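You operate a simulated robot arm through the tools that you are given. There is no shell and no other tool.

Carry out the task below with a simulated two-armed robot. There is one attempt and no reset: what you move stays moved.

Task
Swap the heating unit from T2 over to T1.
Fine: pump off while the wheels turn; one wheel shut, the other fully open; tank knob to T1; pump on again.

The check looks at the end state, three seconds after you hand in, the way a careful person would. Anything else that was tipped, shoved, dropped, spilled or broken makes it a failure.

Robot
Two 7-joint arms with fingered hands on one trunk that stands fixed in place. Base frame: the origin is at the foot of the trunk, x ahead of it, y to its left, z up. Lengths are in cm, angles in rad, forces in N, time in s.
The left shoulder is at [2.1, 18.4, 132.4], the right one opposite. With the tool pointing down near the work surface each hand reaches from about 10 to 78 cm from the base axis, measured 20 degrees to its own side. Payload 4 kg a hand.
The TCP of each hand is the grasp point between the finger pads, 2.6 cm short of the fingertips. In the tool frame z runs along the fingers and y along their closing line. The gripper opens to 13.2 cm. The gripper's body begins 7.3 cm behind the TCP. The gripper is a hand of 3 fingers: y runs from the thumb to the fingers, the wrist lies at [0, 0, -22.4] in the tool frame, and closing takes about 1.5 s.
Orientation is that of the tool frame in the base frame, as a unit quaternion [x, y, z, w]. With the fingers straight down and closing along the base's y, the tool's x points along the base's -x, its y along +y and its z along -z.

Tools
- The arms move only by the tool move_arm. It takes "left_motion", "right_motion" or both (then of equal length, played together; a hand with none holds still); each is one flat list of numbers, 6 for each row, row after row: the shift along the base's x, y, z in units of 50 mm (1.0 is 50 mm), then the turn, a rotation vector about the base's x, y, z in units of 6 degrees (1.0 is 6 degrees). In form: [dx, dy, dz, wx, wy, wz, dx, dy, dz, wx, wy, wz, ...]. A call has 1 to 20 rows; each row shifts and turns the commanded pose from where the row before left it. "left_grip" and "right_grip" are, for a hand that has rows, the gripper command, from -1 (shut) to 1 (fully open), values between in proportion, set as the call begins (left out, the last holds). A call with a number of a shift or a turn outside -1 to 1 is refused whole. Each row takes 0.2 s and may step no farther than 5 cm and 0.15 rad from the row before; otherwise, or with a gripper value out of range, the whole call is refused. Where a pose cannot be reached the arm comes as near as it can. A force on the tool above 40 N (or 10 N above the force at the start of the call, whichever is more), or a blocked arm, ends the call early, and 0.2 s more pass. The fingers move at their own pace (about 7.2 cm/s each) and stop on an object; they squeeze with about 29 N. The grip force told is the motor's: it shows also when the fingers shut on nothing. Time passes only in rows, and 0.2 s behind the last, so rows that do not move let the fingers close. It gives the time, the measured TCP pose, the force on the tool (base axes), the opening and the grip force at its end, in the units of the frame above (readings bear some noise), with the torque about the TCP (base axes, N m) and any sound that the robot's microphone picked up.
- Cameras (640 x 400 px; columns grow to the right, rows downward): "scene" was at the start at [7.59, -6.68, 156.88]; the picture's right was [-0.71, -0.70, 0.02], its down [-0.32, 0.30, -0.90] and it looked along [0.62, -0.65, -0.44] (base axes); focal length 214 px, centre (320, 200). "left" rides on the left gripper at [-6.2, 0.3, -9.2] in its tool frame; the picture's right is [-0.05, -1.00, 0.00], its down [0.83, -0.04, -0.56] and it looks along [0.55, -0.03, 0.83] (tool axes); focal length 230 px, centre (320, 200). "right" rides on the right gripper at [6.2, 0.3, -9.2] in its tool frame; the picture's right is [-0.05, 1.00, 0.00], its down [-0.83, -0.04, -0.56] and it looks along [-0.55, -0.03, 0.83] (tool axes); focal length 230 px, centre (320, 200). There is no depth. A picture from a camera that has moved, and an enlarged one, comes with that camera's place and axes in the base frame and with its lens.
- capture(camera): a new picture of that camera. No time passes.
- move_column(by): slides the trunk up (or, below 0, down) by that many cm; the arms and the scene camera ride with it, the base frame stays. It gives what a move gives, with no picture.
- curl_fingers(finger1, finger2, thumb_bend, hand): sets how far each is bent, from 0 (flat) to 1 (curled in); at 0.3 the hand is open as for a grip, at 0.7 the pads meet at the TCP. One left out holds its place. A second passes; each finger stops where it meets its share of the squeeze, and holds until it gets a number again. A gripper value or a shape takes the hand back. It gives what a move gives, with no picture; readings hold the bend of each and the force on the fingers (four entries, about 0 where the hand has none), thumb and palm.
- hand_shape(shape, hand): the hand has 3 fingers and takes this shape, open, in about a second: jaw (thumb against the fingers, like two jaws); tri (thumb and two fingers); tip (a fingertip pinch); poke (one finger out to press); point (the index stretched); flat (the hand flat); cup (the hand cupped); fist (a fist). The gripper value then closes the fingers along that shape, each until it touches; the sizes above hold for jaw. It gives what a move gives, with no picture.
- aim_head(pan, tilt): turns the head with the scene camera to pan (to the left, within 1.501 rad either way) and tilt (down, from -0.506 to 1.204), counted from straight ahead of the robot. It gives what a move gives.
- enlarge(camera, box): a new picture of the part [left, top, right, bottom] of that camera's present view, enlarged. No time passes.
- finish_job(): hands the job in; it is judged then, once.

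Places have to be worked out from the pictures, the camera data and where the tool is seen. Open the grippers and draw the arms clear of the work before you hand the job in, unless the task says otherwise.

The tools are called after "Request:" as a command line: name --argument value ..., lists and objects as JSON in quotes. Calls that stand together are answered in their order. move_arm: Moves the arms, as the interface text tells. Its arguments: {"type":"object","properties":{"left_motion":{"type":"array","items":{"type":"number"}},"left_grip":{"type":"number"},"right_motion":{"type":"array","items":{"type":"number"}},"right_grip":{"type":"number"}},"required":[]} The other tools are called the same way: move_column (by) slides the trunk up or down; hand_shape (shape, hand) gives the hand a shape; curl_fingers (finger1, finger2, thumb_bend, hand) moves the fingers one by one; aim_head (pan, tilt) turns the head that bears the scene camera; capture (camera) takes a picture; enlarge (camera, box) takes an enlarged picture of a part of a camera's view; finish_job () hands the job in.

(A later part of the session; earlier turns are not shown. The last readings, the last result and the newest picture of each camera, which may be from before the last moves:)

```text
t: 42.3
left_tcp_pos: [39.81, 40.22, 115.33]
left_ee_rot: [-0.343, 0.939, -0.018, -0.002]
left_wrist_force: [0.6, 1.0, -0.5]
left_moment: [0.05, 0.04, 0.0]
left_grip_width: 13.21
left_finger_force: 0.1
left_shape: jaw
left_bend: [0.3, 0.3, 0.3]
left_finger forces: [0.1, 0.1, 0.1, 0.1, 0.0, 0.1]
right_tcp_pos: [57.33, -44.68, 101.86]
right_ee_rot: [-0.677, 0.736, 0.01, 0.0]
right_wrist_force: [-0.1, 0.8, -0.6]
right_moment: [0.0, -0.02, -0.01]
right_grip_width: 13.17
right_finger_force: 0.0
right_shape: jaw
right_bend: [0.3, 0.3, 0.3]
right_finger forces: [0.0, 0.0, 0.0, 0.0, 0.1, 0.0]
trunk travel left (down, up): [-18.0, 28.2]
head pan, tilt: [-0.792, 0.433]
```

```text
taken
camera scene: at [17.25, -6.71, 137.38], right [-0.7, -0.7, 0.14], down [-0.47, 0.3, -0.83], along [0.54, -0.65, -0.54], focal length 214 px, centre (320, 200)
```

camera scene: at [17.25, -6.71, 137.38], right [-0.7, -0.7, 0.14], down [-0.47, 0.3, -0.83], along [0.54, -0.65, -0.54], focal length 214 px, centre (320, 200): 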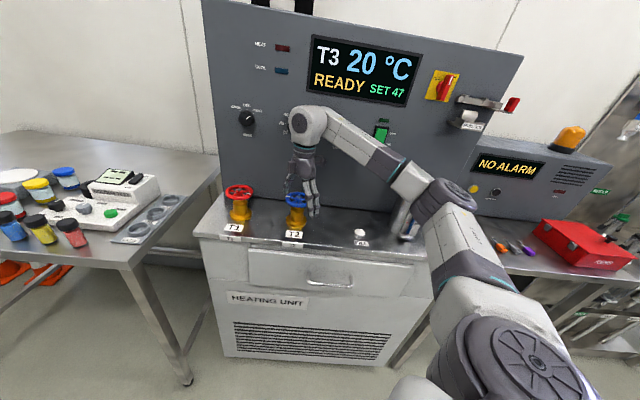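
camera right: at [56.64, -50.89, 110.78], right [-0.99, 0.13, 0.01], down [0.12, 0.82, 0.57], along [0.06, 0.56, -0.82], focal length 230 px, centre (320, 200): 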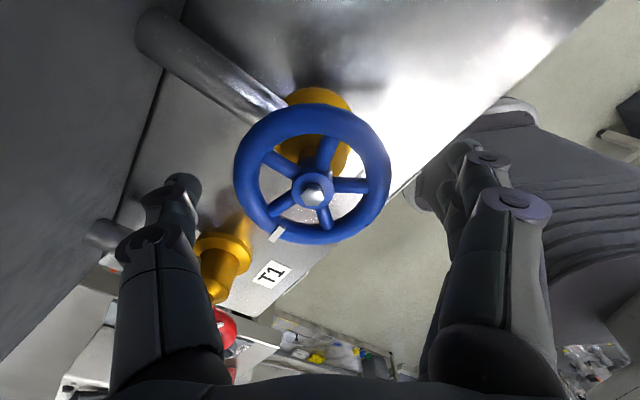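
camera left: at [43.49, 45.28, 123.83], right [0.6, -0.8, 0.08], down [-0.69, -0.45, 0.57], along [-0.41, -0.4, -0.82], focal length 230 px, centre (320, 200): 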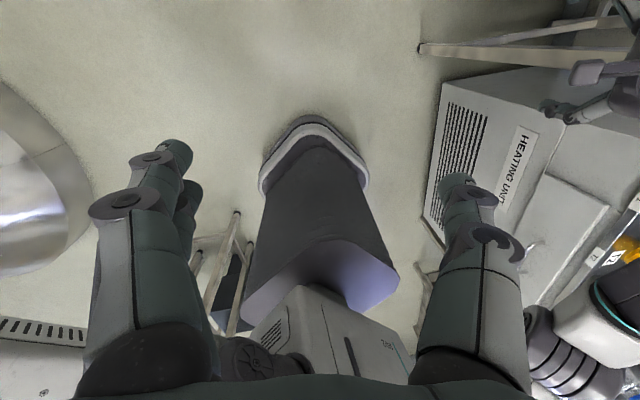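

The wheel is about 0.3 cm off-centre, so I make that small correction and then close on the rim.

Request:
move_arm --right_motion '[0.05, -0.06, 0, 0, 0, 0]'

Request:
move_arm --right_motion '[0, 0, 0, 0, 0, 0, 0, 0, 0, 0, 0, 0, 0, 0, 0, 0, 0, 0, 0, 0, 0, 0, 0, 0, 0, 0, 0, 0, 0, 0, 0, 0, 0, 0, 0, 0, 0, 0, 0, 0, 0, 0]' --right_grip -1

Request:
capture --camera "right"

```text
t: 42.7
left_tcp_pos: [39.81, 40.19, 115.41]
left_ee_rot: [-0.344, 0.939, -0.018, -0.002]
left_wrist_force: [0.7, -0.6, -0.4]
left_moment: [0.03, -0.01, -0.01]
left_grip_width: 13.18
left_finger_force: 0.0
left_shape: jaw
left_bend: [0.3, 0.3, 0.3]
left_finger forces: [0.0, 0.0, 0.1, 0.0, 0.0, 0.0]
right_tcp_pos: [57.58, -44.95, 101.76]
right_ee_rot: [-0.678, 0.735, 0.009, 0.001]
right_wrist_force: [-0.2, 0.2, 0.0]
right_moment: [0.03, -0.04, 0.0]
right_grip_width: 13.18
right_finger_force: 0.1
right_shape: jaw
right_bend: [0.3, 0.3, 0.3]
right_finger forces: [0.1, 0.1, 0.0, 0.0, 0.0, 0.0]
trunk travel left (down, up): [-18.0, 28.2]
head pan, tilt: [-0.792, 0.433]
```

```text
t: 44.3
left_tcp_pos: [39.83, 40.09, 115.42]
left_ee_rot: [-0.344, 0.939, -0.019, -0.003]
left_wrist_force: [0.6, 0.2, -0.4]
left_moment: [0.05, -0.01, -0.02]
left_grip_width: 13.16
left_finger_force: 0.0
left_shape: jaw
left_bend: [0.3, 0.3, 0.3]
left_finger forces: [0.0, 0.0, 0.0, 0.0, 0.0, 0.0]
right_tcp_pos: [57.66, -44.87, 101.58]
right_ee_rot: [-0.677, 0.736, 0.01, 0.0]
right_wrist_force: [0.2, -0.4, -1.7]
right_moment: [-0.03, -0.03, 0.0]
right_grip_width: 7.27
right_finger_force: 29.0
right_shape: jaw
right_bend: [0.72, 0.72, 0.71]
right_finger forces: [12.7, 13.0, 0.0, 0.0, 26.4, 0.1]
trunk travel left (down, up): [-18.0, 28.2]
head pan, tilt: [-0.792, 0.433]
```

```text
taken
camera right: at [56.85, -51.12, 110.77], right [-0.99, 0.13, 0.01], down [0.12, 0.82, 0.57], along [0.06, 0.56, -0.82], focal length 230 px, centre (320, 200)
```

right: 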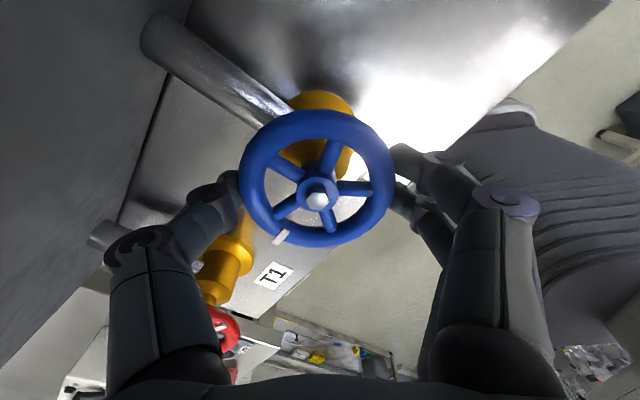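

The grip is centred with almost no side load. I turn clockwise 60°, well inside the tested wrist range.

Request:
move_arm --right_motion '[0, 0, 0, 0, 0, -1, 0, 0, 0, 0, 0, -1, 0, 0, 0, 0, 0, -1, 0, 0, 0, 0, 0, -1, 0, 0, 0, 0, 0, -1, 0, 0, 0, 0, 0, -1, 0, 0, 0, 0, 0, -1, 0, 0, 0, 0, 0, -1, 0, 0, 0, 0, 0, -1, 0, 0, 0, 0, 0, -1]'

Request:
capture --camera "right"

```text
t: 46.5
left_tcp_pos: [39.86, 40.21, 115.33]
left_ee_rot: [-0.344, 0.939, -0.018, -0.002]
left_wrist_force: [1.3, 0.8, -0.3]
left_moment: [0.01, 0.0, 0.01]
left_grip_width: 13.2
left_finger_force: 0.0
left_shape: jaw
left_bend: [0.3, 0.3, 0.3]
left_finger forces: [0.1, 0.0, 0.0, 0.0, 0.0, 0.1]
right_tcp_pos: [57.62, -44.85, 101.67]
right_ee_rot: [-0.218, 0.976, 0.008, 0.006]
right_wrist_force: [4.0, 6.2, -1.7]
right_moment: [0.15, -0.07, 0.04]
right_grip_width: 7.3
right_finger_force: 28.2
right_shape: jaw
right_bend: [0.72, 0.72, 0.71]
right_finger forces: [14.7, 15.5, 0.0, 0.0, 25.8, 0.0]
trunk travel left (down, up): [-18.0, 28.2]
head pan, tilt: [-0.792, 0.433]
```

```text
taken
camera right: at [51.82, -47.3, 110.77], right [-0.38, 0.93, 0.01], down [0.77, 0.3, 0.57], along [0.52, 0.22, -0.82], focal length 230 px, centre (320, 200)
```

right: 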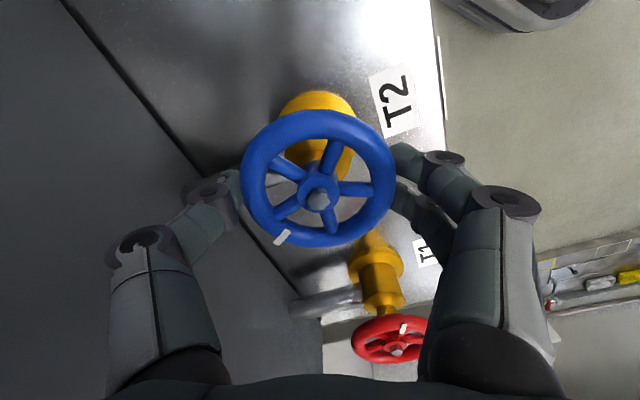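

The wheel followed the hand the full 60°. I continue clockwise 66° to yaw about −41°.

Request:
move_arm --right_motion '[0, 0, 0, 0, 0, -1, 0, 0, 0, 0, 0, -1, 0, 0, 0, 0, 0, -1, 0, 0, 0, 0, 0, -1, 0, 0, 0, 0, 0, -1, 0, 0, 0, 0, 0, -1, 0, 0, 0, 0, 0, -1, 0, 0, 0, 0, 0, -1, 0, 0, 0, 0, 0, -1, 0, 0, 0, 0, 0, -1, 0, 0, 0, 0, 0, -1]'

Request:
capture --camera "right"

Request:
capture --camera "scene"

```text
t: 48.9
left_tcp_pos: [39.98, 40.29, 115.3]
left_ee_rot: [-0.344, 0.939, -0.019, -0.002]
left_wrist_force: [-0.1, 0.7, 0.2]
left_moment: [0.0, 0.01, -0.01]
left_grip_width: 13.2
left_finger_force: 0.0
left_shape: jaw
left_bend: [0.3, 0.3, 0.3]
left_finger forces: [0.1, 0.0, 0.0, 0.0, 0.0, 0.1]
right_tcp_pos: [57.61, -44.8, 101.61]
right_ee_rot: [0.349, 0.937, 0.003, 0.009]
right_wrist_force: [8.8, 3.1, 2.6]
right_moment: [0.07, -0.21, 0.04]
right_grip_width: 7.21
right_finger_force: 29.0
right_shape: jaw
right_bend: [0.72, 0.72, 0.71]
right_finger forces: [16.4, 16.9, 0.0, 0.0, 24.3, 0.0]
trunk travel left (down, up): [-18.0, 28.2]
head pan, tilt: [-0.792, 0.433]
```

```text
taken
camera right: at [52.96, -40.6, 110.74], right [0.69, 0.72, 0.01], down [0.59, -0.58, 0.57], along [0.42, -0.38, -0.82], focal length 230 px, centre (320, 200)
```

right: 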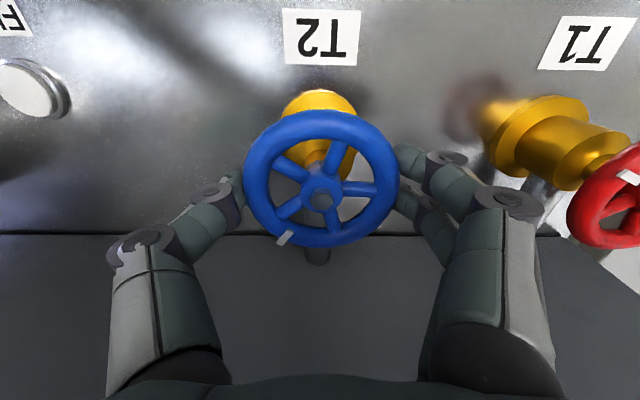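

```text
taken
camera scene: at [17.33, -6.58, 137.38], right [-0.7, -0.7, 0.14], down [-0.47, 0.3, -0.83], along [0.54, -0.65, -0.54], focal length 214 px, centre (320, 200)
```

scene: 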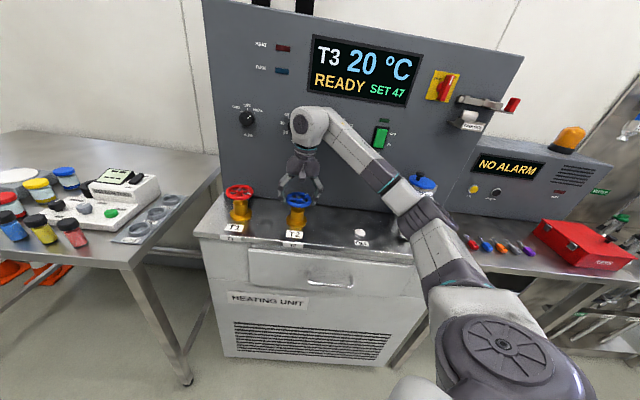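

The wheel has now followed 126° clockwise. I open the fingers and then yaw back counterclockwise around the wheel for another stroke.

Request:
move_arm --right_motion '[0, 0, 0, 0, 0, 0, 0, 0, 0, 0, 0, 0, 0, 0, 0, 0, 0, 0, 0, 0, 0, 0, 0, 0, 0, 0, 0, 0, 0, 0]' --right_grip 1

Request:
move_arm --right_motion '[0, 0, 0, 0, 0, 1, 0, 0, 0, 0, 0, 1, 0, 0, 0, 0, 0, 1, 0, 0, 0, 0, 0, 1, 0, 0, 0, 0, 0, 1, 0, 0, 0, 0, 0, 1, 0, 0, 0, 0, 0, 1, 0, 0, 0, 0, 0, 1, 0, 0, 0, 0, 0, 1, 0, 0, 0, 0, 0, 1, 0, 0, 0, 0, 0, 1, 0, 0, 0, 0, 0, 1, 0, 0, 0, 0, 0, 1, 0, 0, 0, 0, 0, 1, 0, 0, 0, 0, 0, 1, 0, 0, 0, 0, 0, 1, 0, 0, 0, 0, 0, 1, 0, 0, 0, 0, 0, 1, 0, 0, 0, 0, 0, 1, 0, 0, 0, 0, 0, 1]'

Request:
capture --camera "right"

```text
t: 50.1
left_tcp_pos: [39.77, 40.05, 115.42]
left_ee_rot: [-0.344, 0.939, -0.018, -0.002]
left_wrist_force: [0.3, 0.0, 1.1]
left_moment: [-0.02, 0.01, 0.01]
left_grip_width: 13.19
left_finger_force: 0.0
left_shape: jaw
left_bend: [0.3, 0.3, 0.3]
left_finger forces: [0.0, 0.1, 0.1, 0.0, 0.1, 0.0]
right_tcp_pos: [57.47, -45.04, 101.59]
right_ee_rot: [0.348, 0.937, 0.003, 0.008]
right_wrist_force: [-0.4, 0.4, -0.4]
right_moment: [0.0, 0.03, -0.02]
right_grip_width: 13.18
right_finger_force: 0.0
right_shape: jaw
right_bend: [0.3, 0.3, 0.3]
right_finger forces: [0.0, 0.1, 0.0, 0.0, 0.1, 0.1]
trunk travel left (down, up): [-18.0, 28.2]
head pan, tilt: [-0.792, 0.433]
```

```text
t: 54.3
left_tcp_pos: [39.77, 40.06, 115.37]
left_ee_rot: [-0.343, 0.939, -0.019, -0.002]
left_wrist_force: [-0.3, -0.6, -0.6]
left_moment: [0.0, 0.0, -0.03]
left_grip_width: 13.18
left_finger_force: 0.0
left_shape: jaw
left_bend: [0.3, 0.3, 0.3]
left_finger forces: [0.0, 0.1, 0.1, 0.0, 0.0, 0.1]
right_tcp_pos: [57.53, -45.07, 101.52]
right_ee_rot: [-0.638, 0.77, 0.01, 0.002]
right_wrist_force: [-0.5, 0.0, 0.3]
right_moment: [0.01, 0.0, 0.01]
right_grip_width: 13.19
right_finger_force: 0.1
right_shape: jaw
right_bend: [0.3, 0.3, 0.3]
right_finger forces: [0.0, 0.1, 0.0, 0.1, 0.0, 0.0]
trunk travel left (down, up): [-18.0, 28.2]
head pan, tilt: [-0.792, 0.433]
```

```text
taken
camera right: at [56.13, -51.08, 110.81], right [-0.97, 0.24, 0.01], down [0.2, 0.8, 0.57], along [0.12, 0.55, -0.82], focal length 230 px, centre (320, 200)
```

right: 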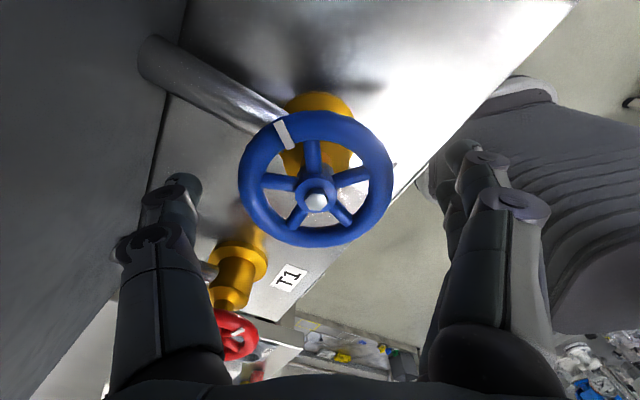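

The hand is centred at yaw +79° and the wheel kept its new angle. I regrip the rim.

Request:
move_arm --right_motion '[0, 0, 0, 0, 0, 0, 0, 0, 0, 0, 0, 0, 0, 0, 0, 0, 0, 0, 0, 0, 0, 0, 0, 0, 0, 0, 0, 0, 0, 0, 0, 0, 0, 0, 0, 0, 0, 0, 0, 0, 0, 0]' --right_grip -1

Request:
move_arm --right_motion '[0, 0, 0, 0, 0, -1, 0, 0, 0, 0, 0, -1, 0, 0, 0, 0, 0, -1, 0, 0, 0, 0, 0, -1, 0, 0, 0, 0, 0, -1, 0, 0, 0, 0, 0, -1, 0, 0, 0, 0, 0, -1, 0, 0, 0, 0, 0, -1, 0, 0, 0, 0, 0, -1, 0, 0, 0, 0, 0, -1]'

Request:
capture --camera "right"

```text
t: 55.9
left_tcp_pos: [39.68, 40.16, 115.45]
left_ee_rot: [-0.344, 0.939, -0.019, -0.003]
left_wrist_force: [0.4, -0.4, -0.8]
left_moment: [0.0, -0.03, 0.02]
left_grip_width: 13.21
left_finger_force: 0.1
left_shape: jaw
left_bend: [0.3, 0.3, 0.3]
left_finger forces: [0.1, 0.0, 0.1, 0.0, 0.0, 0.0]
right_tcp_pos: [57.53, -44.99, 101.65]
right_ee_rot: [-0.638, 0.77, 0.01, 0.001]
right_wrist_force: [0.3, 1.7, -0.9]
right_moment: [-0.01, -0.06, 0.01]
right_grip_width: 7.31
right_finger_force: 29.0
right_shape: jaw
right_bend: [0.72, 0.72, 0.71]
right_finger forces: [12.8, 12.9, 0.0, 0.0, 26.5, 0.1]
trunk travel left (down, up): [-18.0, 28.2]
head pan, tilt: [-0.792, 0.433]
```

```text
t: 58.1
left_tcp_pos: [39.8, 40.37, 115.29]
left_ee_rot: [-0.344, 0.939, -0.018, -0.003]
left_wrist_force: [1.1, -0.9, 0.7]
left_moment: [0.01, 0.01, -0.01]
left_grip_width: 13.19
left_finger_force: 0.1
left_shape: jaw
left_bend: [0.3, 0.3, 0.3]
left_finger forces: [0.1, 0.0, 0.0, 0.0, 0.1, 0.0]
right_tcp_pos: [57.62, -44.89, 101.59]
right_ee_rot: [-0.167, 0.986, 0.009, 0.006]
right_wrist_force: [2.7, 6.0, 0.1]
right_moment: [0.09, -0.02, 0.09]
right_grip_width: 7.28
right_finger_force: 29.0
right_shape: jaw
right_bend: [0.72, 0.72, 0.71]
right_finger forces: [15.2, 15.6, 0.0, 0.0, 26.2, 0.1]
trunk travel left (down, up): [-18.0, 28.2]
head pan, tilt: [-0.792, 0.433]
```

```text
taken
camera right: at [51.53, -46.66, 110.78], right [-0.28, 0.96, 0.01], down [0.79, 0.22, 0.57], along [0.54, 0.17, -0.82], focal length 230 px, centre (320, 200)
```

right: 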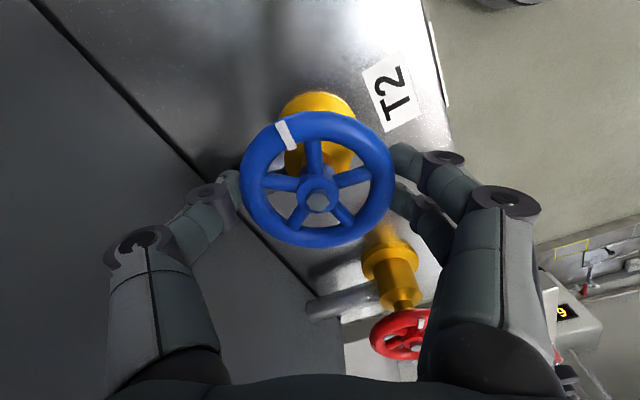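

Another 60° followed with negligible torque (186° in all). I continue clockwise in smaller portions to catch the end stop.

Request:
move_arm --right_motion '[0, 0, 0, 0, 0, -1, 0, 0, 0, 0, 0, -1, 0, 0, 0, 0, 0, -1, 0, 0, 0, 0, 0, -1, 0, 0, 0, 0, 0, -1, 0, 0, 0, 0, 0, -1]'

Request:
move_arm --right_motion '[0, 0, 0, 0, 0, -1, 0, 0, 0, 0, 0, -1, 0, 0, 0, 0, 0, -1, 0, 0, 0, 0, 0, -1]'

Request:
capture --camera "right"

```text
t: 59.5
left_tcp_pos: [39.89, 40.23, 115.42]
left_ee_rot: [-0.344, 0.939, -0.018, -0.002]
left_wrist_force: [0.5, 0.6, 1.2]
left_moment: [-0.02, 0.01, 0.02]
left_grip_width: 13.2
left_finger_force: 0.1
left_shape: jaw
left_bend: [0.3, 0.3, 0.3]
left_finger forces: [0.0, 0.1, 0.1, 0.1, 0.0, 0.0]
right_tcp_pos: [57.59, -44.94, 101.62]
right_ee_rot: [0.146, 0.989, 0.005, 0.008]
right_wrist_force: [6.3, 4.9, 1.4]
right_moment: [0.11, -0.17, 0.02]
right_grip_width: 7.36
right_finger_force: 28.6
right_shape: jaw
right_bend: [0.72, 0.72, 0.71]
right_finger forces: [16.2, 16.4, 0.0, 0.1, 25.4, 0.0]
trunk travel left (down, up): [-18.0, 28.2]
head pan, tilt: [-0.792, 0.433]
```

```text
t: 60.5
left_tcp_pos: [39.87, 40.26, 115.33]
left_ee_rot: [-0.344, 0.939, -0.019, -0.002]
left_wrist_force: [0.5, 0.6, 0.1]
left_moment: [-0.02, -0.01, -0.02]
left_grip_width: 13.21
left_finger_force: 0.1
left_shape: jaw
left_bend: [0.3, 0.3, 0.3]
left_finger forces: [0.0, 0.0, 0.0, 0.1, 0.0, 0.0]
right_tcp_pos: [57.59, -44.84, 101.54]
right_ee_rot: [0.348, 0.938, 0.002, 0.01]
right_wrist_force: [8.6, 3.8, 4.7]
right_moment: [0.09, -0.17, 0.02]
right_grip_width: 7.23
right_finger_force: 29.0
right_shape: jaw
right_bend: [0.72, 0.72, 0.71]
right_finger forces: [16.7, 16.9, 0.0, 0.0, 25.0, 0.1]
trunk travel left (down, up): [-18.0, 28.2]
head pan, tilt: [-0.792, 0.433]
```

```text
taken
camera right: at [52.94, -40.53, 110.75], right [0.69, 0.72, 0.01], down [0.59, -0.58, 0.57], along [0.42, -0.38, -0.82], focal length 230 px, centre (320, 200)
```

right: 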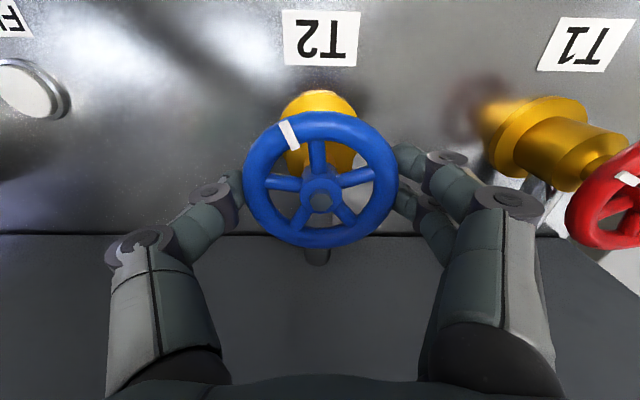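

That makes 246° clockwise and no stop yet. I release, yaw back and regrip for another stroke.

Request:
move_arm --right_motion '[0, 0, 0, 0, 0, 0, 0, 0, 0, 0, 0, 0, 0, 0, 0, 0, 0, 0, 0, 0, 0, 0, 0, 0, 0, 0, 0, 0, 0, 0]' --right_grip 1

Request:
move_arm --right_motion '[0, 0, 0, 0, 0, 1, 0, 0, 0, 0, 0, 1, 0, 0, 0, 0, 0, 1, 0, 0, 0, 0, 0, 1, 0, 0, 0, 0, 0, 1, 0, 0, 0, 0, 0, 1, 0, 0, 0, 0, 0, 1, 0, 0, 0, 0, 0, 1, 0, 0, 0, 0, 0, 1, 0, 0, 0, 0, 0, 1, 0, 0, 0, 0, 0, 1, 0, 0, 0, 0, 0, 1, 0, 0, 0, 0, 0, 1, 0, 0, 0, 0, 0, 1, 0, 0, 0, 0, 0, 1, 0, 0, 0, 0, 0, 1, 0, 0, 0, 0, 0, 1, 0, 0, 0, 0, 0, 1, 0, 0, 0, 0, 0, 1, 0, 0, 0, 0, 0, 1]'

Request:
move_arm --right_motion '[0, 0, 0, 0, 0, 0, 0, 0, 0, 0, 0, 0, 0, 0, 0, 0, 0, 0, 0, 0, 0, 0, 0, 0, 0, 0, 0, 0, 0, 0, 0, 0, 0, 0, 0, 0, 0, 0, 0, 0, 0, 0]' --right_grip -1

Request:
capture --camera "right"

```text
t: 61.7
left_tcp_pos: [39.82, 40.13, 115.51]
left_ee_rot: [-0.344, 0.939, -0.018, -0.003]
left_wrist_force: [0.6, -0.8, -0.5]
left_moment: [-0.01, -0.01, 0.01]
left_grip_width: 13.2
left_finger_force: 0.0
left_shape: jaw
left_bend: [0.3, 0.3, 0.3]
left_finger forces: [0.0, 0.0, 0.0, 0.0, 0.0, 0.1]
right_tcp_pos: [57.46, -44.92, 101.6]
right_ee_rot: [0.347, 0.938, 0.005, 0.009]
right_wrist_force: [-0.1, 0.0, -0.3]
right_moment: [0.01, 0.02, -0.01]
right_grip_width: 13.19
right_finger_force: 0.1
right_shape: jaw
right_bend: [0.3, 0.3, 0.3]
right_finger forces: [0.0, 0.0, 0.0, 0.0, 0.0, 0.1]
trunk travel left (down, up): [-18.0, 28.2]
head pan, tilt: [-0.792, 0.433]
```

```text
t: 65.9
left_tcp_pos: [39.85, 40.12, 115.36]
left_ee_rot: [-0.343, 0.939, -0.018, -0.002]
left_wrist_force: [-0.2, -0.4, 0.3]
left_moment: [0.03, 0.0, 0.01]
left_grip_width: 13.19
left_finger_force: 0.0
left_shape: jaw
left_bend: [0.3, 0.3, 0.3]
left_finger forces: [0.0, 0.0, 0.0, 0.0, 0.1, 0.0]
right_tcp_pos: [57.62, -44.93, 101.55]
right_ee_rot: [-0.639, 0.769, 0.01, 0.001]
right_wrist_force: [0.5, 0.1, 0.7]
right_moment: [0.0, 0.02, 0.0]
right_grip_width: 13.18
right_finger_force: 0.1
right_shape: jaw
right_bend: [0.3, 0.3, 0.3]
right_finger forces: [0.0, 0.1, 0.1, 0.0, 0.0, 0.0]
trunk travel left (down, up): [-18.0, 28.2]
head pan, tilt: [-0.792, 0.433]
```

```text
t: 67.5
left_tcp_pos: [39.75, 40.05, 115.46]
left_ee_rot: [-0.344, 0.939, -0.019, -0.002]
left_wrist_force: [-0.7, 0.6, -0.3]
left_moment: [0.02, 0.0, 0.01]
left_grip_width: 13.23
left_finger_force: 0.0
left_shape: jaw
left_bend: [0.3, 0.3, 0.3]
left_finger forces: [0.0, 0.0, 0.0, 0.0, 0.0, 0.0]
right_tcp_pos: [57.68, -44.98, 101.54]
right_ee_rot: [-0.638, 0.77, 0.01, 0.001]
right_wrist_force: [1.5, 0.6, 0.0]
right_moment: [-0.01, -0.05, 0.01]
right_grip_width: 7.26
right_finger_force: 29.2
right_shape: jaw
right_bend: [0.72, 0.72, 0.7]
right_finger forces: [12.9, 13.0, 0.0, 0.0, 26.7, 0.0]
trunk travel left (down, up): [-18.0, 28.2]
head pan, tilt: [-0.792, 0.433]
```

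```text
taken
camera right: at [56.21, -51.01, 110.68], right [-0.97, 0.24, 0.01], down [0.2, 0.8, 0.57], along [0.12, 0.55, -0.82], focal length 230 px, centre (320, 200)
```

right: 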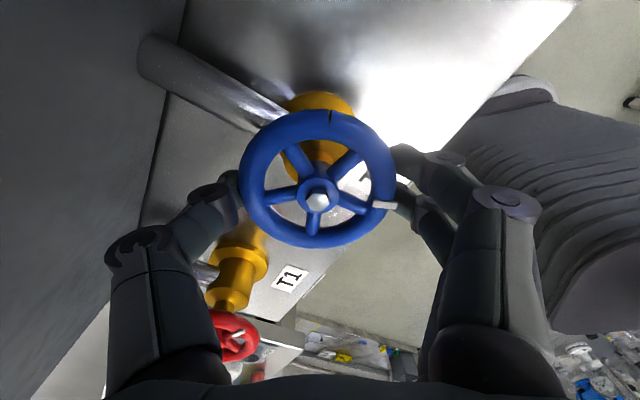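

The wheel is regripped at yaw +79°. I turn clockwise in 30° portions now, watching for torque or slip.

Request:
move_arm --right_motion '[0, 0, 0, 0, 0, -1, 0, 0, 0, 0, 0, -1, 0, 0, 0, 0, 0, -1, 0, 0, 0, 0, 0, -1, 0, 0, 0, 0, 0, -1]'

Request:
capture --camera "right"

```text
t: 68.7
left_tcp_pos: [39.76, 40.17, 115.42]
left_ee_rot: [-0.343, 0.939, -0.019, -0.003]
left_wrist_force: [0.0, 0.5, -0.2]
left_moment: [-0.02, 0.02, 0.02]
left_grip_width: 13.2
left_finger_force: 0.2
left_shape: jaw
left_bend: [0.3, 0.3, 0.3]
left_finger forces: [0.0, 0.0, 0.0, 0.0, 0.0, 0.0]
right_tcp_pos: [57.63, -44.9, 101.58]
right_ee_rot: [-0.418, 0.908, 0.009, 0.004]
right_wrist_force: [0.5, 2.7, -3.5]
right_moment: [0.05, 0.03, 1.54]
right_grip_width: 7.25
right_finger_force: 29.3
right_shape: jaw
right_bend: [0.72, 0.72, 0.7]
right_finger forces: [16.6, 10.8, 0.0, 0.0, 28.9, 0.0]
trunk travel left (down, up): [-18.0, 28.2]
head pan, tilt: [-0.792, 0.433]
```

```text
taken
camera right: at [53.4, -49.43, 110.71], right [-0.72, 0.69, 0.01], down [0.57, 0.59, 0.57], along [0.38, 0.42, -0.82], focal length 230 px, centre (320, 200)
```

right: 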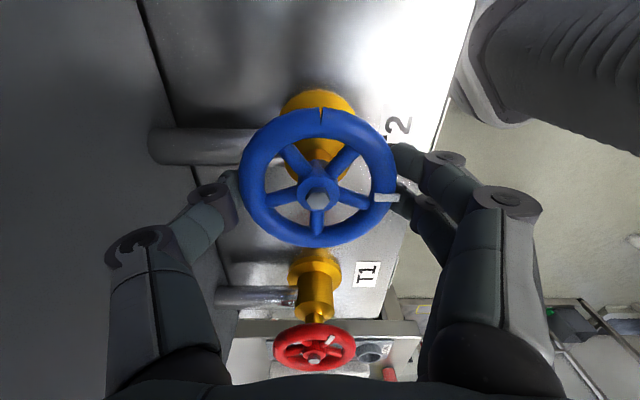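

Torque jumped to 1.5 N·m and the wheel stopped following: T2 is against its closed stop after about 270°. I open the hand and lift off.

Request:
move_arm --right_motion '[0, 0, 0, 0, 0, 0, 0, 0, 0, 0, 0, 0, 0, 0, 0, 0, 0, 0, 0, 0, 0, 0, 0, 0, 0, 0, 0, 0, 0, 0]' --right_grip 1

Request:
move_arm --right_motion '[0, 0, 0.5, 0, 0, 0, 0, 0, 0.5, 0, 0, 0, 0, 0, 0.5, 0, 0, 0, 0, 0, 0.5, 0, 0, 0, 0, 0, 0.5, 0, 0, 0, 0, 0, 0.5, 0, 0, 0]'

Request:
capture --camera "right"

Request:
enlarge --camera "scene" --box '[215, 165, 325, 245]'

```text
t: 69.9
left_tcp_pos: [39.81, 40.19, 115.35]
left_ee_rot: [-0.344, 0.939, -0.018, -0.002]
left_wrist_force: [0.9, -0.5, -0.6]
left_moment: [-0.03, 0.01, 0.01]
left_grip_width: 13.2
left_finger_force: 0.2
left_shape: jaw
left_bend: [0.3, 0.3, 0.3]
left_finger forces: [0.0, 0.0, 0.0, 0.0, 0.0, 0.1]
right_tcp_pos: [57.59, -44.94, 101.51]
right_ee_rot: [-0.416, 0.91, 0.01, 0.003]
right_wrist_force: [1.2, 0.0, 0.0]
right_moment: [-0.02, 0.02, 0.01]
right_grip_width: 13.2
right_finger_force: 0.1
right_shape: jaw
right_bend: [0.3, 0.3, 0.3]
right_finger forces: [0.0, 0.1, 0.1, 0.1, 0.0, 0.0]
trunk travel left (down, up): [-18.0, 28.2]
head pan, tilt: [-0.792, 0.433]
```

```text
t: 71.3
left_tcp_pos: [39.8, 40.2, 115.53]
left_ee_rot: [-0.343, 0.939, -0.018, -0.002]
left_wrist_force: [-0.1, -0.1, 0.4]
left_moment: [-0.02, 0.0, 0.01]
left_grip_width: 13.19
left_finger_force: 0.1
left_shape: jaw
left_bend: [0.3, 0.3, 0.3]
left_finger forces: [0.0, 0.1, 0.0, 0.0, 0.1, 0.1]
right_tcp_pos: [57.49, -44.94, 116.6]
right_ee_rot: [-0.416, 0.909, 0.008, 0.003]
right_wrist_force: [-0.2, -1.1, -0.5]
right_moment: [0.0, 0.01, 0.03]
right_grip_width: 13.17
right_finger_force: 0.1
right_shape: jaw
right_bend: [0.3, 0.3, 0.3]
right_finger forces: [0.0, 0.1, 0.0, 0.0, 0.1, 0.1]
trunk travel left (down, up): [-18.0, 28.2]
head pan, tilt: [-0.792, 0.433]
```

```text
taken
camera right: at [53.24, -49.42, 125.83], right [-0.72, 0.69, 0.01], down [0.58, 0.59, 0.57], along [0.38, 0.42, -0.82], focal length 230 px, centre (320, 200)
```

right: 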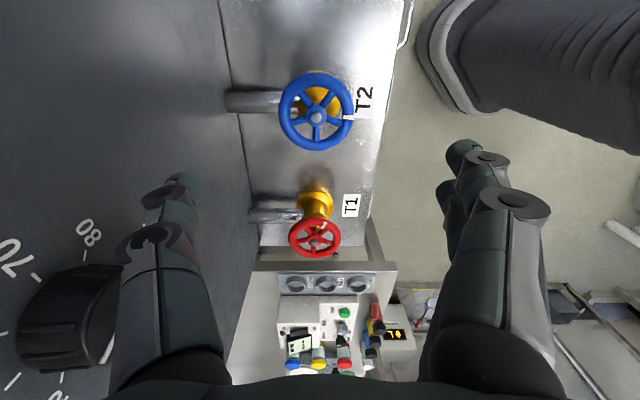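

```text
5.00 times, centred on (270, 205) of scene
camera zoom: at [17.15, -6.59, 137.41], right [-0.7, -0.7, 0.14], down [-0.47, 0.3, -0.83], along [0.54, -0.65, -0.54], focal length 1072 px, centre (570, 175)
```

zoom: 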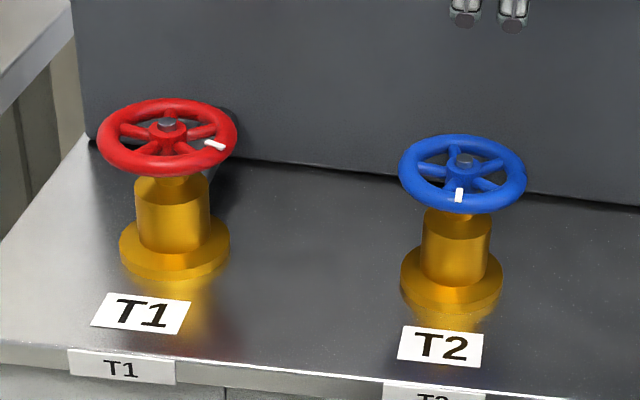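

T2's mark now points at its label (shut), and T1's mark shows it is about 75° open. I move over T1 at about (69.7, -32.5), staying high and yawing clockwise to prepare a counterclockwise stroke.

Request:
move_arm --right_motion '[0.174, 0.178, 0, 0, 0, -1, 0.174, 0.178, 0, 0, 0, -1, 0.174, 0.178, 0, 0, 0, -1, 0.174, 0.178, 0, 0, 0, -1, 0.174, 0.178, 0, 0, 0, -1, 0.174, 0.178, 0, 0, 0, -1, 0.174, 0.178, 0, 0, 0, -1, 0.174, 0.178, 0, 0, 0, -1, 0.174, 0.178, 0, 0, 0, -1, 0.174, 0.178, 0, 0, 0, -1, 0.174, 0.178, 0, 0, 0, -1, 0.174, 0.178, 0, 0, 0, -1]'

Request:
capture --camera "right"

Request:
capture --camera "scene"

```text
t: 73.9
left_tcp_pos: [39.72, 40.21, 115.39]
left_ee_rot: [-0.344, 0.939, -0.018, -0.002]
left_wrist_force: [0.0, 0.5, 0.1]
left_moment: [-0.01, -0.04, -0.03]
left_grip_width: 13.22
left_finger_force: 0.0
left_shape: jaw
left_bend: [0.3, 0.3, 0.3]
left_finger forces: [0.0, 0.0, 0.0, 0.1, 0.0, 0.1]
right_tcp_pos: [68.01, -34.37, 116.73]
right_ee_rot: [0.198, 0.98, 0.005, 0.007]
right_wrist_force: [-0.5, -0.4, 0.0]
right_moment: [-0.01, 0.0, -0.02]
right_grip_width: 13.22
right_finger_force: 0.0
right_shape: jaw
right_bend: [0.3, 0.3, 0.3]
right_finger forces: [0.0, 0.1, 0.0, 0.0, 0.1, 0.0]
trunk travel left (down, up): [-18.0, 28.2]
head pan, tilt: [-0.792, 0.433]
```

```text
taken
camera right: at [62.25, -31.56, 125.87], right [0.44, 0.9, 0.01], down [0.74, -0.37, 0.57], along [0.51, -0.24, -0.82], focal length 230 px, centre (320, 200)
```

right: 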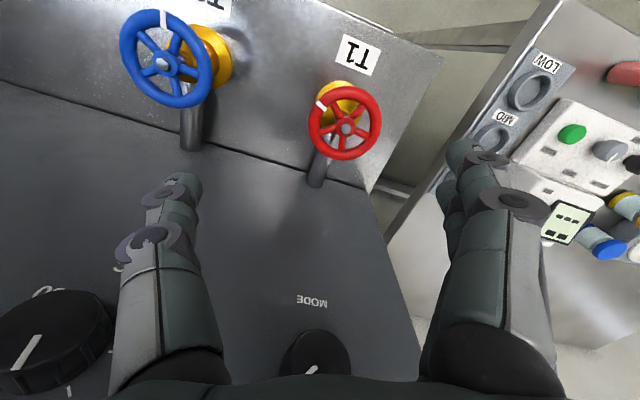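

```text
taken
camera scene: at [17.25, -6.6, 137.39], right [-0.7, -0.7, 0.14], down [-0.47, 0.3, -0.83], along [0.54, -0.65, -0.54], focal length 214 px, centre (320, 200)
```

scene: 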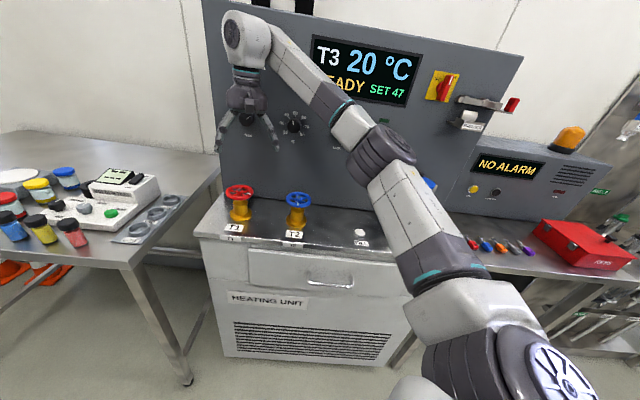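

The T1 hub works out to about (70.3, -32.4). I centre over it, yaw to about −38°, and come down to z≈110 for a check.

Request:
move_arm --right_motion '[0.153, 0.133, 0, 0, 0, -0.8, 0.153, 0.133, 0, 0, 0, -0.8, 0.153, 0.133, 0, 0, 0, -0.8, 0, 0, -0.4, 0, 0, 0, 0, 0, -0.4, 0, 0, 0, 0, 0, -0.4, 0, 0, 0]'

Request:
capture --camera "right"

```text
t: 75.3
left_tcp_pos: [39.85, 40.12, 115.3]
left_ee_rot: [-0.344, 0.939, -0.019, -0.003]
left_wrist_force: [0.2, 0.3, -0.5]
left_moment: [0.04, 0.01, 0.01]
left_grip_width: 13.23
left_finger_force: 0.0
left_shape: jaw
left_bend: [0.3, 0.3, 0.3]
left_finger forces: [0.0, 0.0, 0.0, 0.0, 0.1, 0.1]
right_tcp_pos: [70.24, -32.24, 110.63]
right_ee_rot: [0.319, 0.948, 0.005, 0.008]
right_wrist_force: [-0.2, -0.6, -0.7]
right_moment: [0.0, -0.01, 0.0]
right_grip_width: 13.22
right_finger_force: 0.1
right_shape: jaw
right_bend: [0.3, 0.3, 0.3]
right_finger forces: [0.0, 0.1, 0.1, 0.0, 0.0, 0.2]
trunk travel left (down, up): [-18.0, 28.2]
head pan, tilt: [-0.792, 0.433]
```

```text
taken
camera right: at [65.35, -28.31, 119.7], right [0.64, 0.76, 0.01], down [0.63, -0.54, 0.57], along [0.44, -0.36, -0.82], focal length 230 px, centre (320, 200)
```

right: 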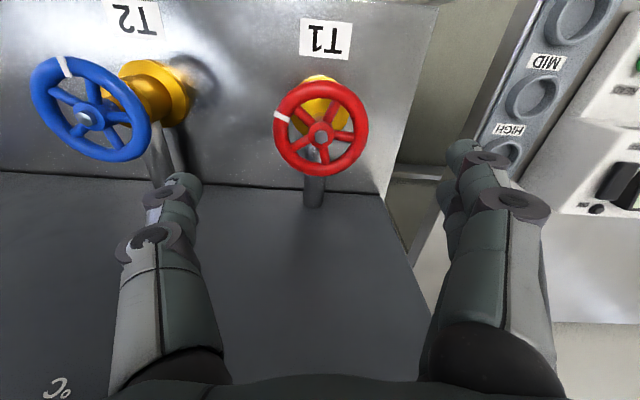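

The T1 wheel is centred between the fingers to within about 0.3 cm. I descend to the rim height.

Request:
move_arm --right_motion '[-0.02, 0.02, -0.45, 0, 0, 0, -0.02, 0.02, -0.45, 0, 0, 0, 0, 0, -0.45, 0, 0, 0, 0, 0, -0.45, 0, 0, 0]'

Request:
capture --camera "right"

Request:
enlarge --camera "scene" --box '[190, 90, 320, 250]'

```text
t: 76.3
left_tcp_pos: [39.81, 40.15, 115.45]
left_ee_rot: [-0.344, 0.939, -0.018, -0.003]
left_wrist_force: [0.2, 0.2, -0.8]
left_moment: [-0.02, 0.02, 0.02]
left_grip_width: 13.2
left_finger_force: 0.1
left_shape: jaw
left_bend: [0.3, 0.3, 0.3]
left_finger forces: [0.0, 0.0, 0.0, 0.1, 0.0, 0.0]
right_tcp_pos: [70.13, -32.07, 101.44]
right_ee_rot: [0.319, 0.948, 0.004, 0.008]
right_wrist_force: [0.6, -1.0, -0.3]
right_moment: [0.0, 0.0, 0.0]
right_grip_width: 13.23
right_finger_force: 0.0
right_shape: jaw
right_bend: [0.3, 0.3, 0.3]
right_finger forces: [0.1, 0.0, 0.1, 0.0, 0.0, 0.0]
trunk travel left (down, up): [-18.0, 28.2]
head pan, tilt: [-0.792, 0.433]
```

```text
taken
camera right: at [65.25, -28.02, 110.64], right [0.64, 0.76, 0.01], down [0.63, -0.54, 0.56], along [0.44, -0.35, -0.83], focal length 230 px, centre (320, 200)
```

right: 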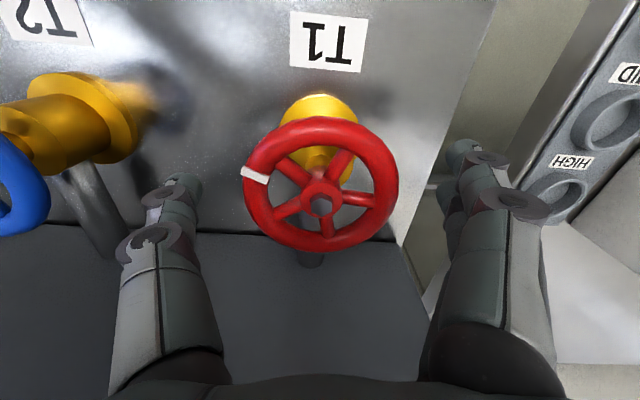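

```text
2.50 times, centred on (255, 170) of scene
camera zoom: at [17.28, -6.7, 137.37], right [-0.7, -0.7, 0.14], down [-0.47, 0.3, -0.83], along [0.54, -0.65, -0.54], focal length 536 px, centre (482, 275)
```

zoom: 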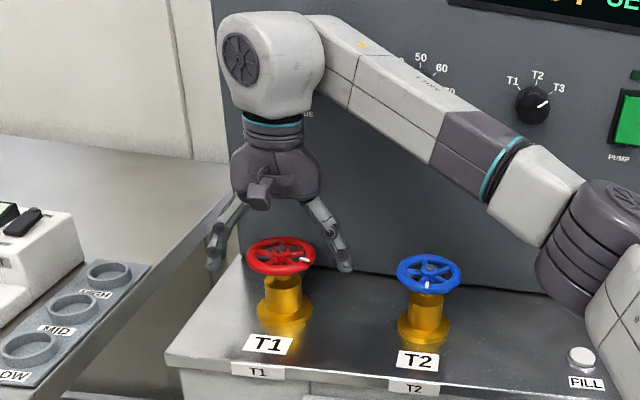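

The T1 wheel is centred in the hand. I close on the rim.

Request:
move_arm --right_motion '[0, 0, 0, 0, 0, 0, 0, 0, 0, 0, 0, 0, 0, 0, 0, 0, 0, 0, 0, 0, 0, 0, 0, 0, 0, 0, 0, 0, 0, 0, 0, 0, 0, 0, 0, 0, 0, 0, 0, 0, 0, 0]' --right_grip -1

Request:
move_arm --right_motion '[0, 0, 0, 0, 0, 1, 0, 0, 0, 0, 0, 1, 0, 0, 0, 0, 0, 1, 0, 0, 0, 0, 0, 1, 0, 0, 0, 0, 0, 1]'

Request:
capture --camera "right"

Request:
capture --camera "scene"

```text
t: 77.9
left_tcp_pos: [39.87, 40.1, 115.36]
left_ee_rot: [-0.343, 0.939, -0.019, -0.002]
left_wrist_force: [0.6, -0.3, 1.2]
left_moment: [0.03, 0.0, 0.0]
left_grip_width: 13.2
left_finger_force: 0.1
left_shape: jaw
left_bend: [0.3, 0.3, 0.3]
left_finger forces: [0.1, 0.0, 0.0, 0.0, 0.0, 0.0]
right_tcp_pos: [70.15, -32.08, 101.57]
right_ee_rot: [0.32, 0.948, 0.004, 0.008]
right_wrist_force: [0.0, -0.9, -1.3]
right_moment: [0.01, 0.0, -0.03]
right_grip_width: 7.21
right_finger_force: 28.8
right_shape: jaw
right_bend: [0.72, 0.72, 0.7]
right_finger forces: [13.0, 13.3, 0.0, 0.0, 26.7, 0.0]
trunk travel left (down, up): [-18.0, 28.2]
head pan, tilt: [-0.792, 0.433]
```

```text
t: 79.1
left_tcp_pos: [39.76, 40.11, 115.45]
left_ee_rot: [-0.344, 0.939, -0.018, -0.003]
left_wrist_force: [0.5, -0.4, 0.1]
left_moment: [-0.02, 0.0, 0.01]
left_grip_width: 13.22
left_finger_force: 0.1
left_shape: jaw
left_bend: [0.3, 0.3, 0.3]
left_finger forces: [0.1, 0.0, 0.0, 0.0, 0.0, 0.0]
right_tcp_pos: [70.13, -32.25, 101.63]
right_ee_rot: [0.062, 0.998, 0.007, 0.007]
right_wrist_force: [-2.8, -3.2, -3.9]
right_moment: [-0.04, 0.02, -0.02]
right_grip_width: 7.23
right_finger_force: 28.9
right_shape: jaw
right_bend: [0.72, 0.72, 0.7]
right_finger forces: [13.0, 13.2, 0.0, 0.0, 28.2, 0.0]
trunk travel left (down, up): [-18.0, 28.2]
head pan, tilt: [-0.792, 0.433]
```

```text
taken
camera right: at [63.87, -31.14, 110.71], right [0.17, 0.98, 0.01], down [0.81, -0.15, 0.57], along [0.56, -0.09, -0.82], focal length 230 px, centre (320, 200)
```

right: 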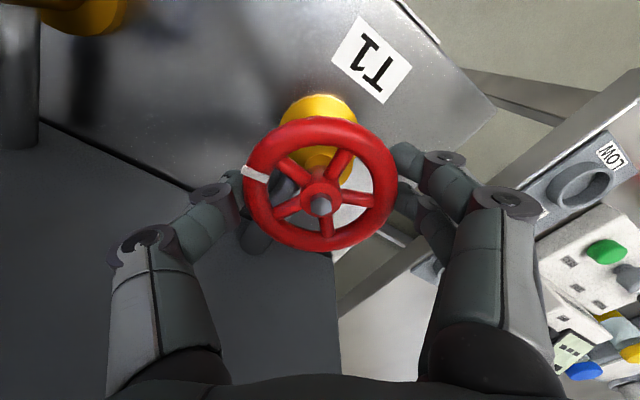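

```text
taken
camera scene: at [17.24, -6.71, 137.38], right [-0.7, -0.7, 0.14], down [-0.47, 0.3, -0.83], along [0.54, -0.65, -0.54], focal length 214 px, centre (320, 200)
```

scene: 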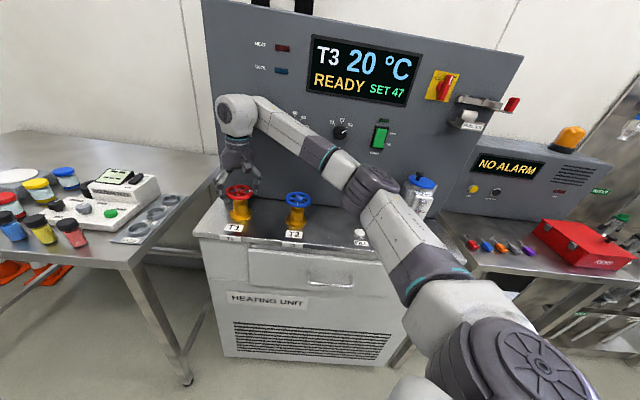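

T1 follows freely counterclockwise. I continue another 72°.

Request:
move_arm --right_motion '[0, 0, 0, 0, 0, 1, 0, 0, 0, 0, 0, 1, 0, 0, 0, 0, 0, 1, 0, 0, 0, 0, 0, 1, 0, 0, 0, 0, 0, 1, 0, 0, 0, 0, 0, 1, 0, 0, 0, 0, 0, 1, 0, 0, 0, 0, 0, 1, 0, 0, 0, 0, 0, 1, 0, 0, 0, 0, 0, 1, 0, 0, 0, 0, 0, 1, 0, 0, 0, 0, 0, 1]'

Request:
capture --camera "right"

Request:
capture --camera "scene"

```text
t: 81.7
left_tcp_pos: [39.81, 39.96, 115.35]
left_ee_rot: [-0.344, 0.939, -0.018, -0.002]
left_wrist_force: [0.1, -0.2, 0.0]
left_moment: [-0.01, 0.04, 0.01]
left_grip_width: 13.22
left_finger_force: 0.0
left_shape: jaw
left_bend: [0.3, 0.3, 0.3]
left_finger forces: [0.0, 0.0, 0.0, 0.0, 0.0, 0.0]
right_tcp_pos: [70.18, -32.43, 101.56]
right_ee_rot: [-0.537, 0.844, 0.009, 0.003]
right_wrist_force: [4.3, -13.5, -0.4]
right_moment: [-0.32, -0.16, -0.09]
right_grip_width: 7.14
right_finger_force: 28.5
right_shape: jaw
right_bend: [0.73, 0.72, 0.7]
right_finger forces: [13.4, 11.3, 0.1, 0.0, 33.2, 0.0]
trunk travel left (down, up): [-18.0, 28.2]
head pan, tilt: [-0.792, 0.433]
```

```text
taken
camera right: at [67.26, -37.91, 110.69], right [-0.88, 0.47, 0.02], down [0.4, 0.72, 0.57], along [0.26, 0.51, -0.82], focal length 230 px, centre (320, 200)
```

right: 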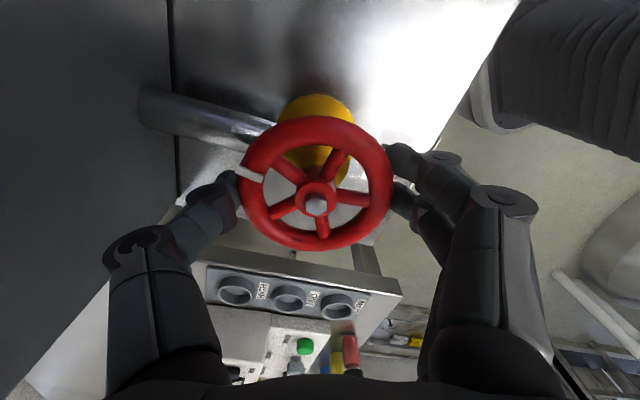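

```text
taken
camera scene: at [17.3, -6.89, 137.37], right [-0.7, -0.7, 0.14], down [-0.47, 0.3, -0.83], along [0.54, -0.65, -0.54], focal length 214 px, centre (320, 200)
```

scene: 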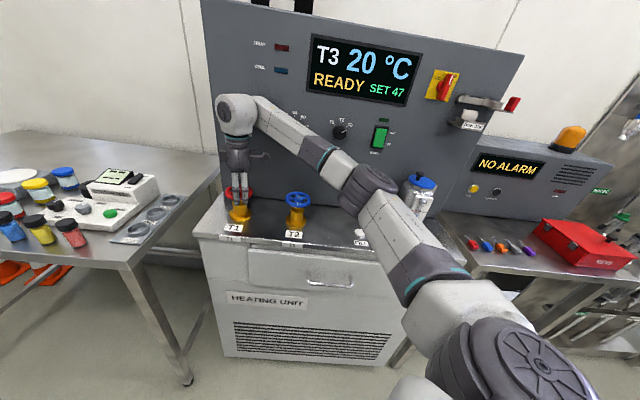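

About 102° done with the wheel still following. I release, yaw back, recentre slightly toward −y, and regrip.

Request:
move_arm --right_motion '[0, 0, 0, 0, 0, 0, 0, 0, 0, 0, 0, 0, 0, 0, 0, 0, 0, 0, 0, 0, 0, 0, 0, 0, 0, 0, 0, 0, 0, 0]' --right_grip 1

Request:
move_arm --right_motion '[0, -0.05, 0, 0, 0, -1, 0, 0, 0, 0, 0, -1, 0, 0, 0, 0, 0, -1, 0, 0, 0, 0, 0, -1, 0, 0, 0, 0, 0, -1, 0, 0, 0, 0, 0, -1, 0, 0, 0, 0, 0, -1, 0, 0, 0, 0, 0, -1, 0, 0, 0, 0, 0, -1, 0, 0, 0, 0, 0, -1, 0, 0, 0, 0, 0, -1, 0, 0, 0, 0, 0, -1, 0, 0, 0, 0, 0, -1, 0, 0, 0, 0, 0, -1, 0, 0, 0, 0, 0, -1, 0, 0, 0, 0, 0, -1, 0, 0, 0, 0, 0, -1]'

Request:
capture --camera "right"

```text
t: 82.9
left_tcp_pos: [39.75, 40.13, 115.36]
left_ee_rot: [-0.344, 0.939, -0.018, -0.002]
left_wrist_force: [0.6, -0.1, 0.1]
left_moment: [0.0, 0.0, -0.03]
left_grip_width: 13.21
left_finger_force: 0.2
left_shape: jaw
left_bend: [0.3, 0.3, 0.3]
left_finger forces: [0.0, 0.1, 0.1, 0.0, 0.0, 0.1]
right_tcp_pos: [70.14, -32.21, 101.64]
right_ee_rot: [-0.537, 0.843, 0.01, 0.002]
right_wrist_force: [0.1, -0.8, 1.0]
right_moment: [0.0, 0.0, 0.01]
right_grip_width: 13.22
right_finger_force: 0.0
right_shape: jaw
right_bend: [0.3, 0.3, 0.3]
right_finger forces: [0.1, 0.0, 0.0, 0.0, 0.0, 0.0]
trunk travel left (down, up): [-18.0, 28.2]
head pan, tilt: [-0.792, 0.433]
```

```text
t: 86.5
left_tcp_pos: [39.8, 40.02, 115.46]
left_ee_rot: [-0.344, 0.939, -0.019, -0.002]
left_wrist_force: [0.8, 0.2, 0.9]
left_moment: [0.03, 0.01, 0.01]
left_grip_width: 13.18
left_finger_force: 0.2
left_shape: jaw
left_bend: [0.3, 0.3, 0.3]
left_finger forces: [0.0, 0.0, 0.0, 0.0, 0.0, 0.0]
right_tcp_pos: [69.94, -32.34, 101.78]
right_ee_rot: [0.32, 0.947, 0.005, 0.008]
right_wrist_force: [1.1, -0.1, -0.5]
right_moment: [-0.01, 0.0, -0.03]
right_grip_width: 13.2
right_finger_force: 0.0
right_shape: jaw
right_bend: [0.3, 0.3, 0.3]
right_finger forces: [0.0, 0.0, 0.1, 0.0, 0.0, 0.0]
trunk travel left (down, up): [-18.0, 28.2]
head pan, tilt: [-0.792, 0.433]
```

```text
taken
camera right: at [65.12, -28.27, 110.81], right [0.65, 0.76, 0.01], down [0.62, -0.54, 0.57], along [0.44, -0.36, -0.82], focal length 230 px, centre (320, 200)
```

right: 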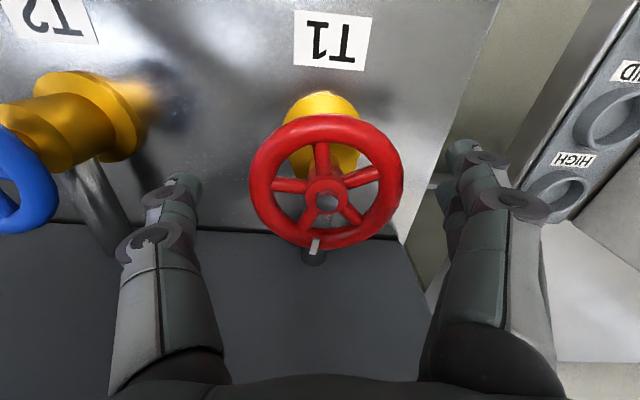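

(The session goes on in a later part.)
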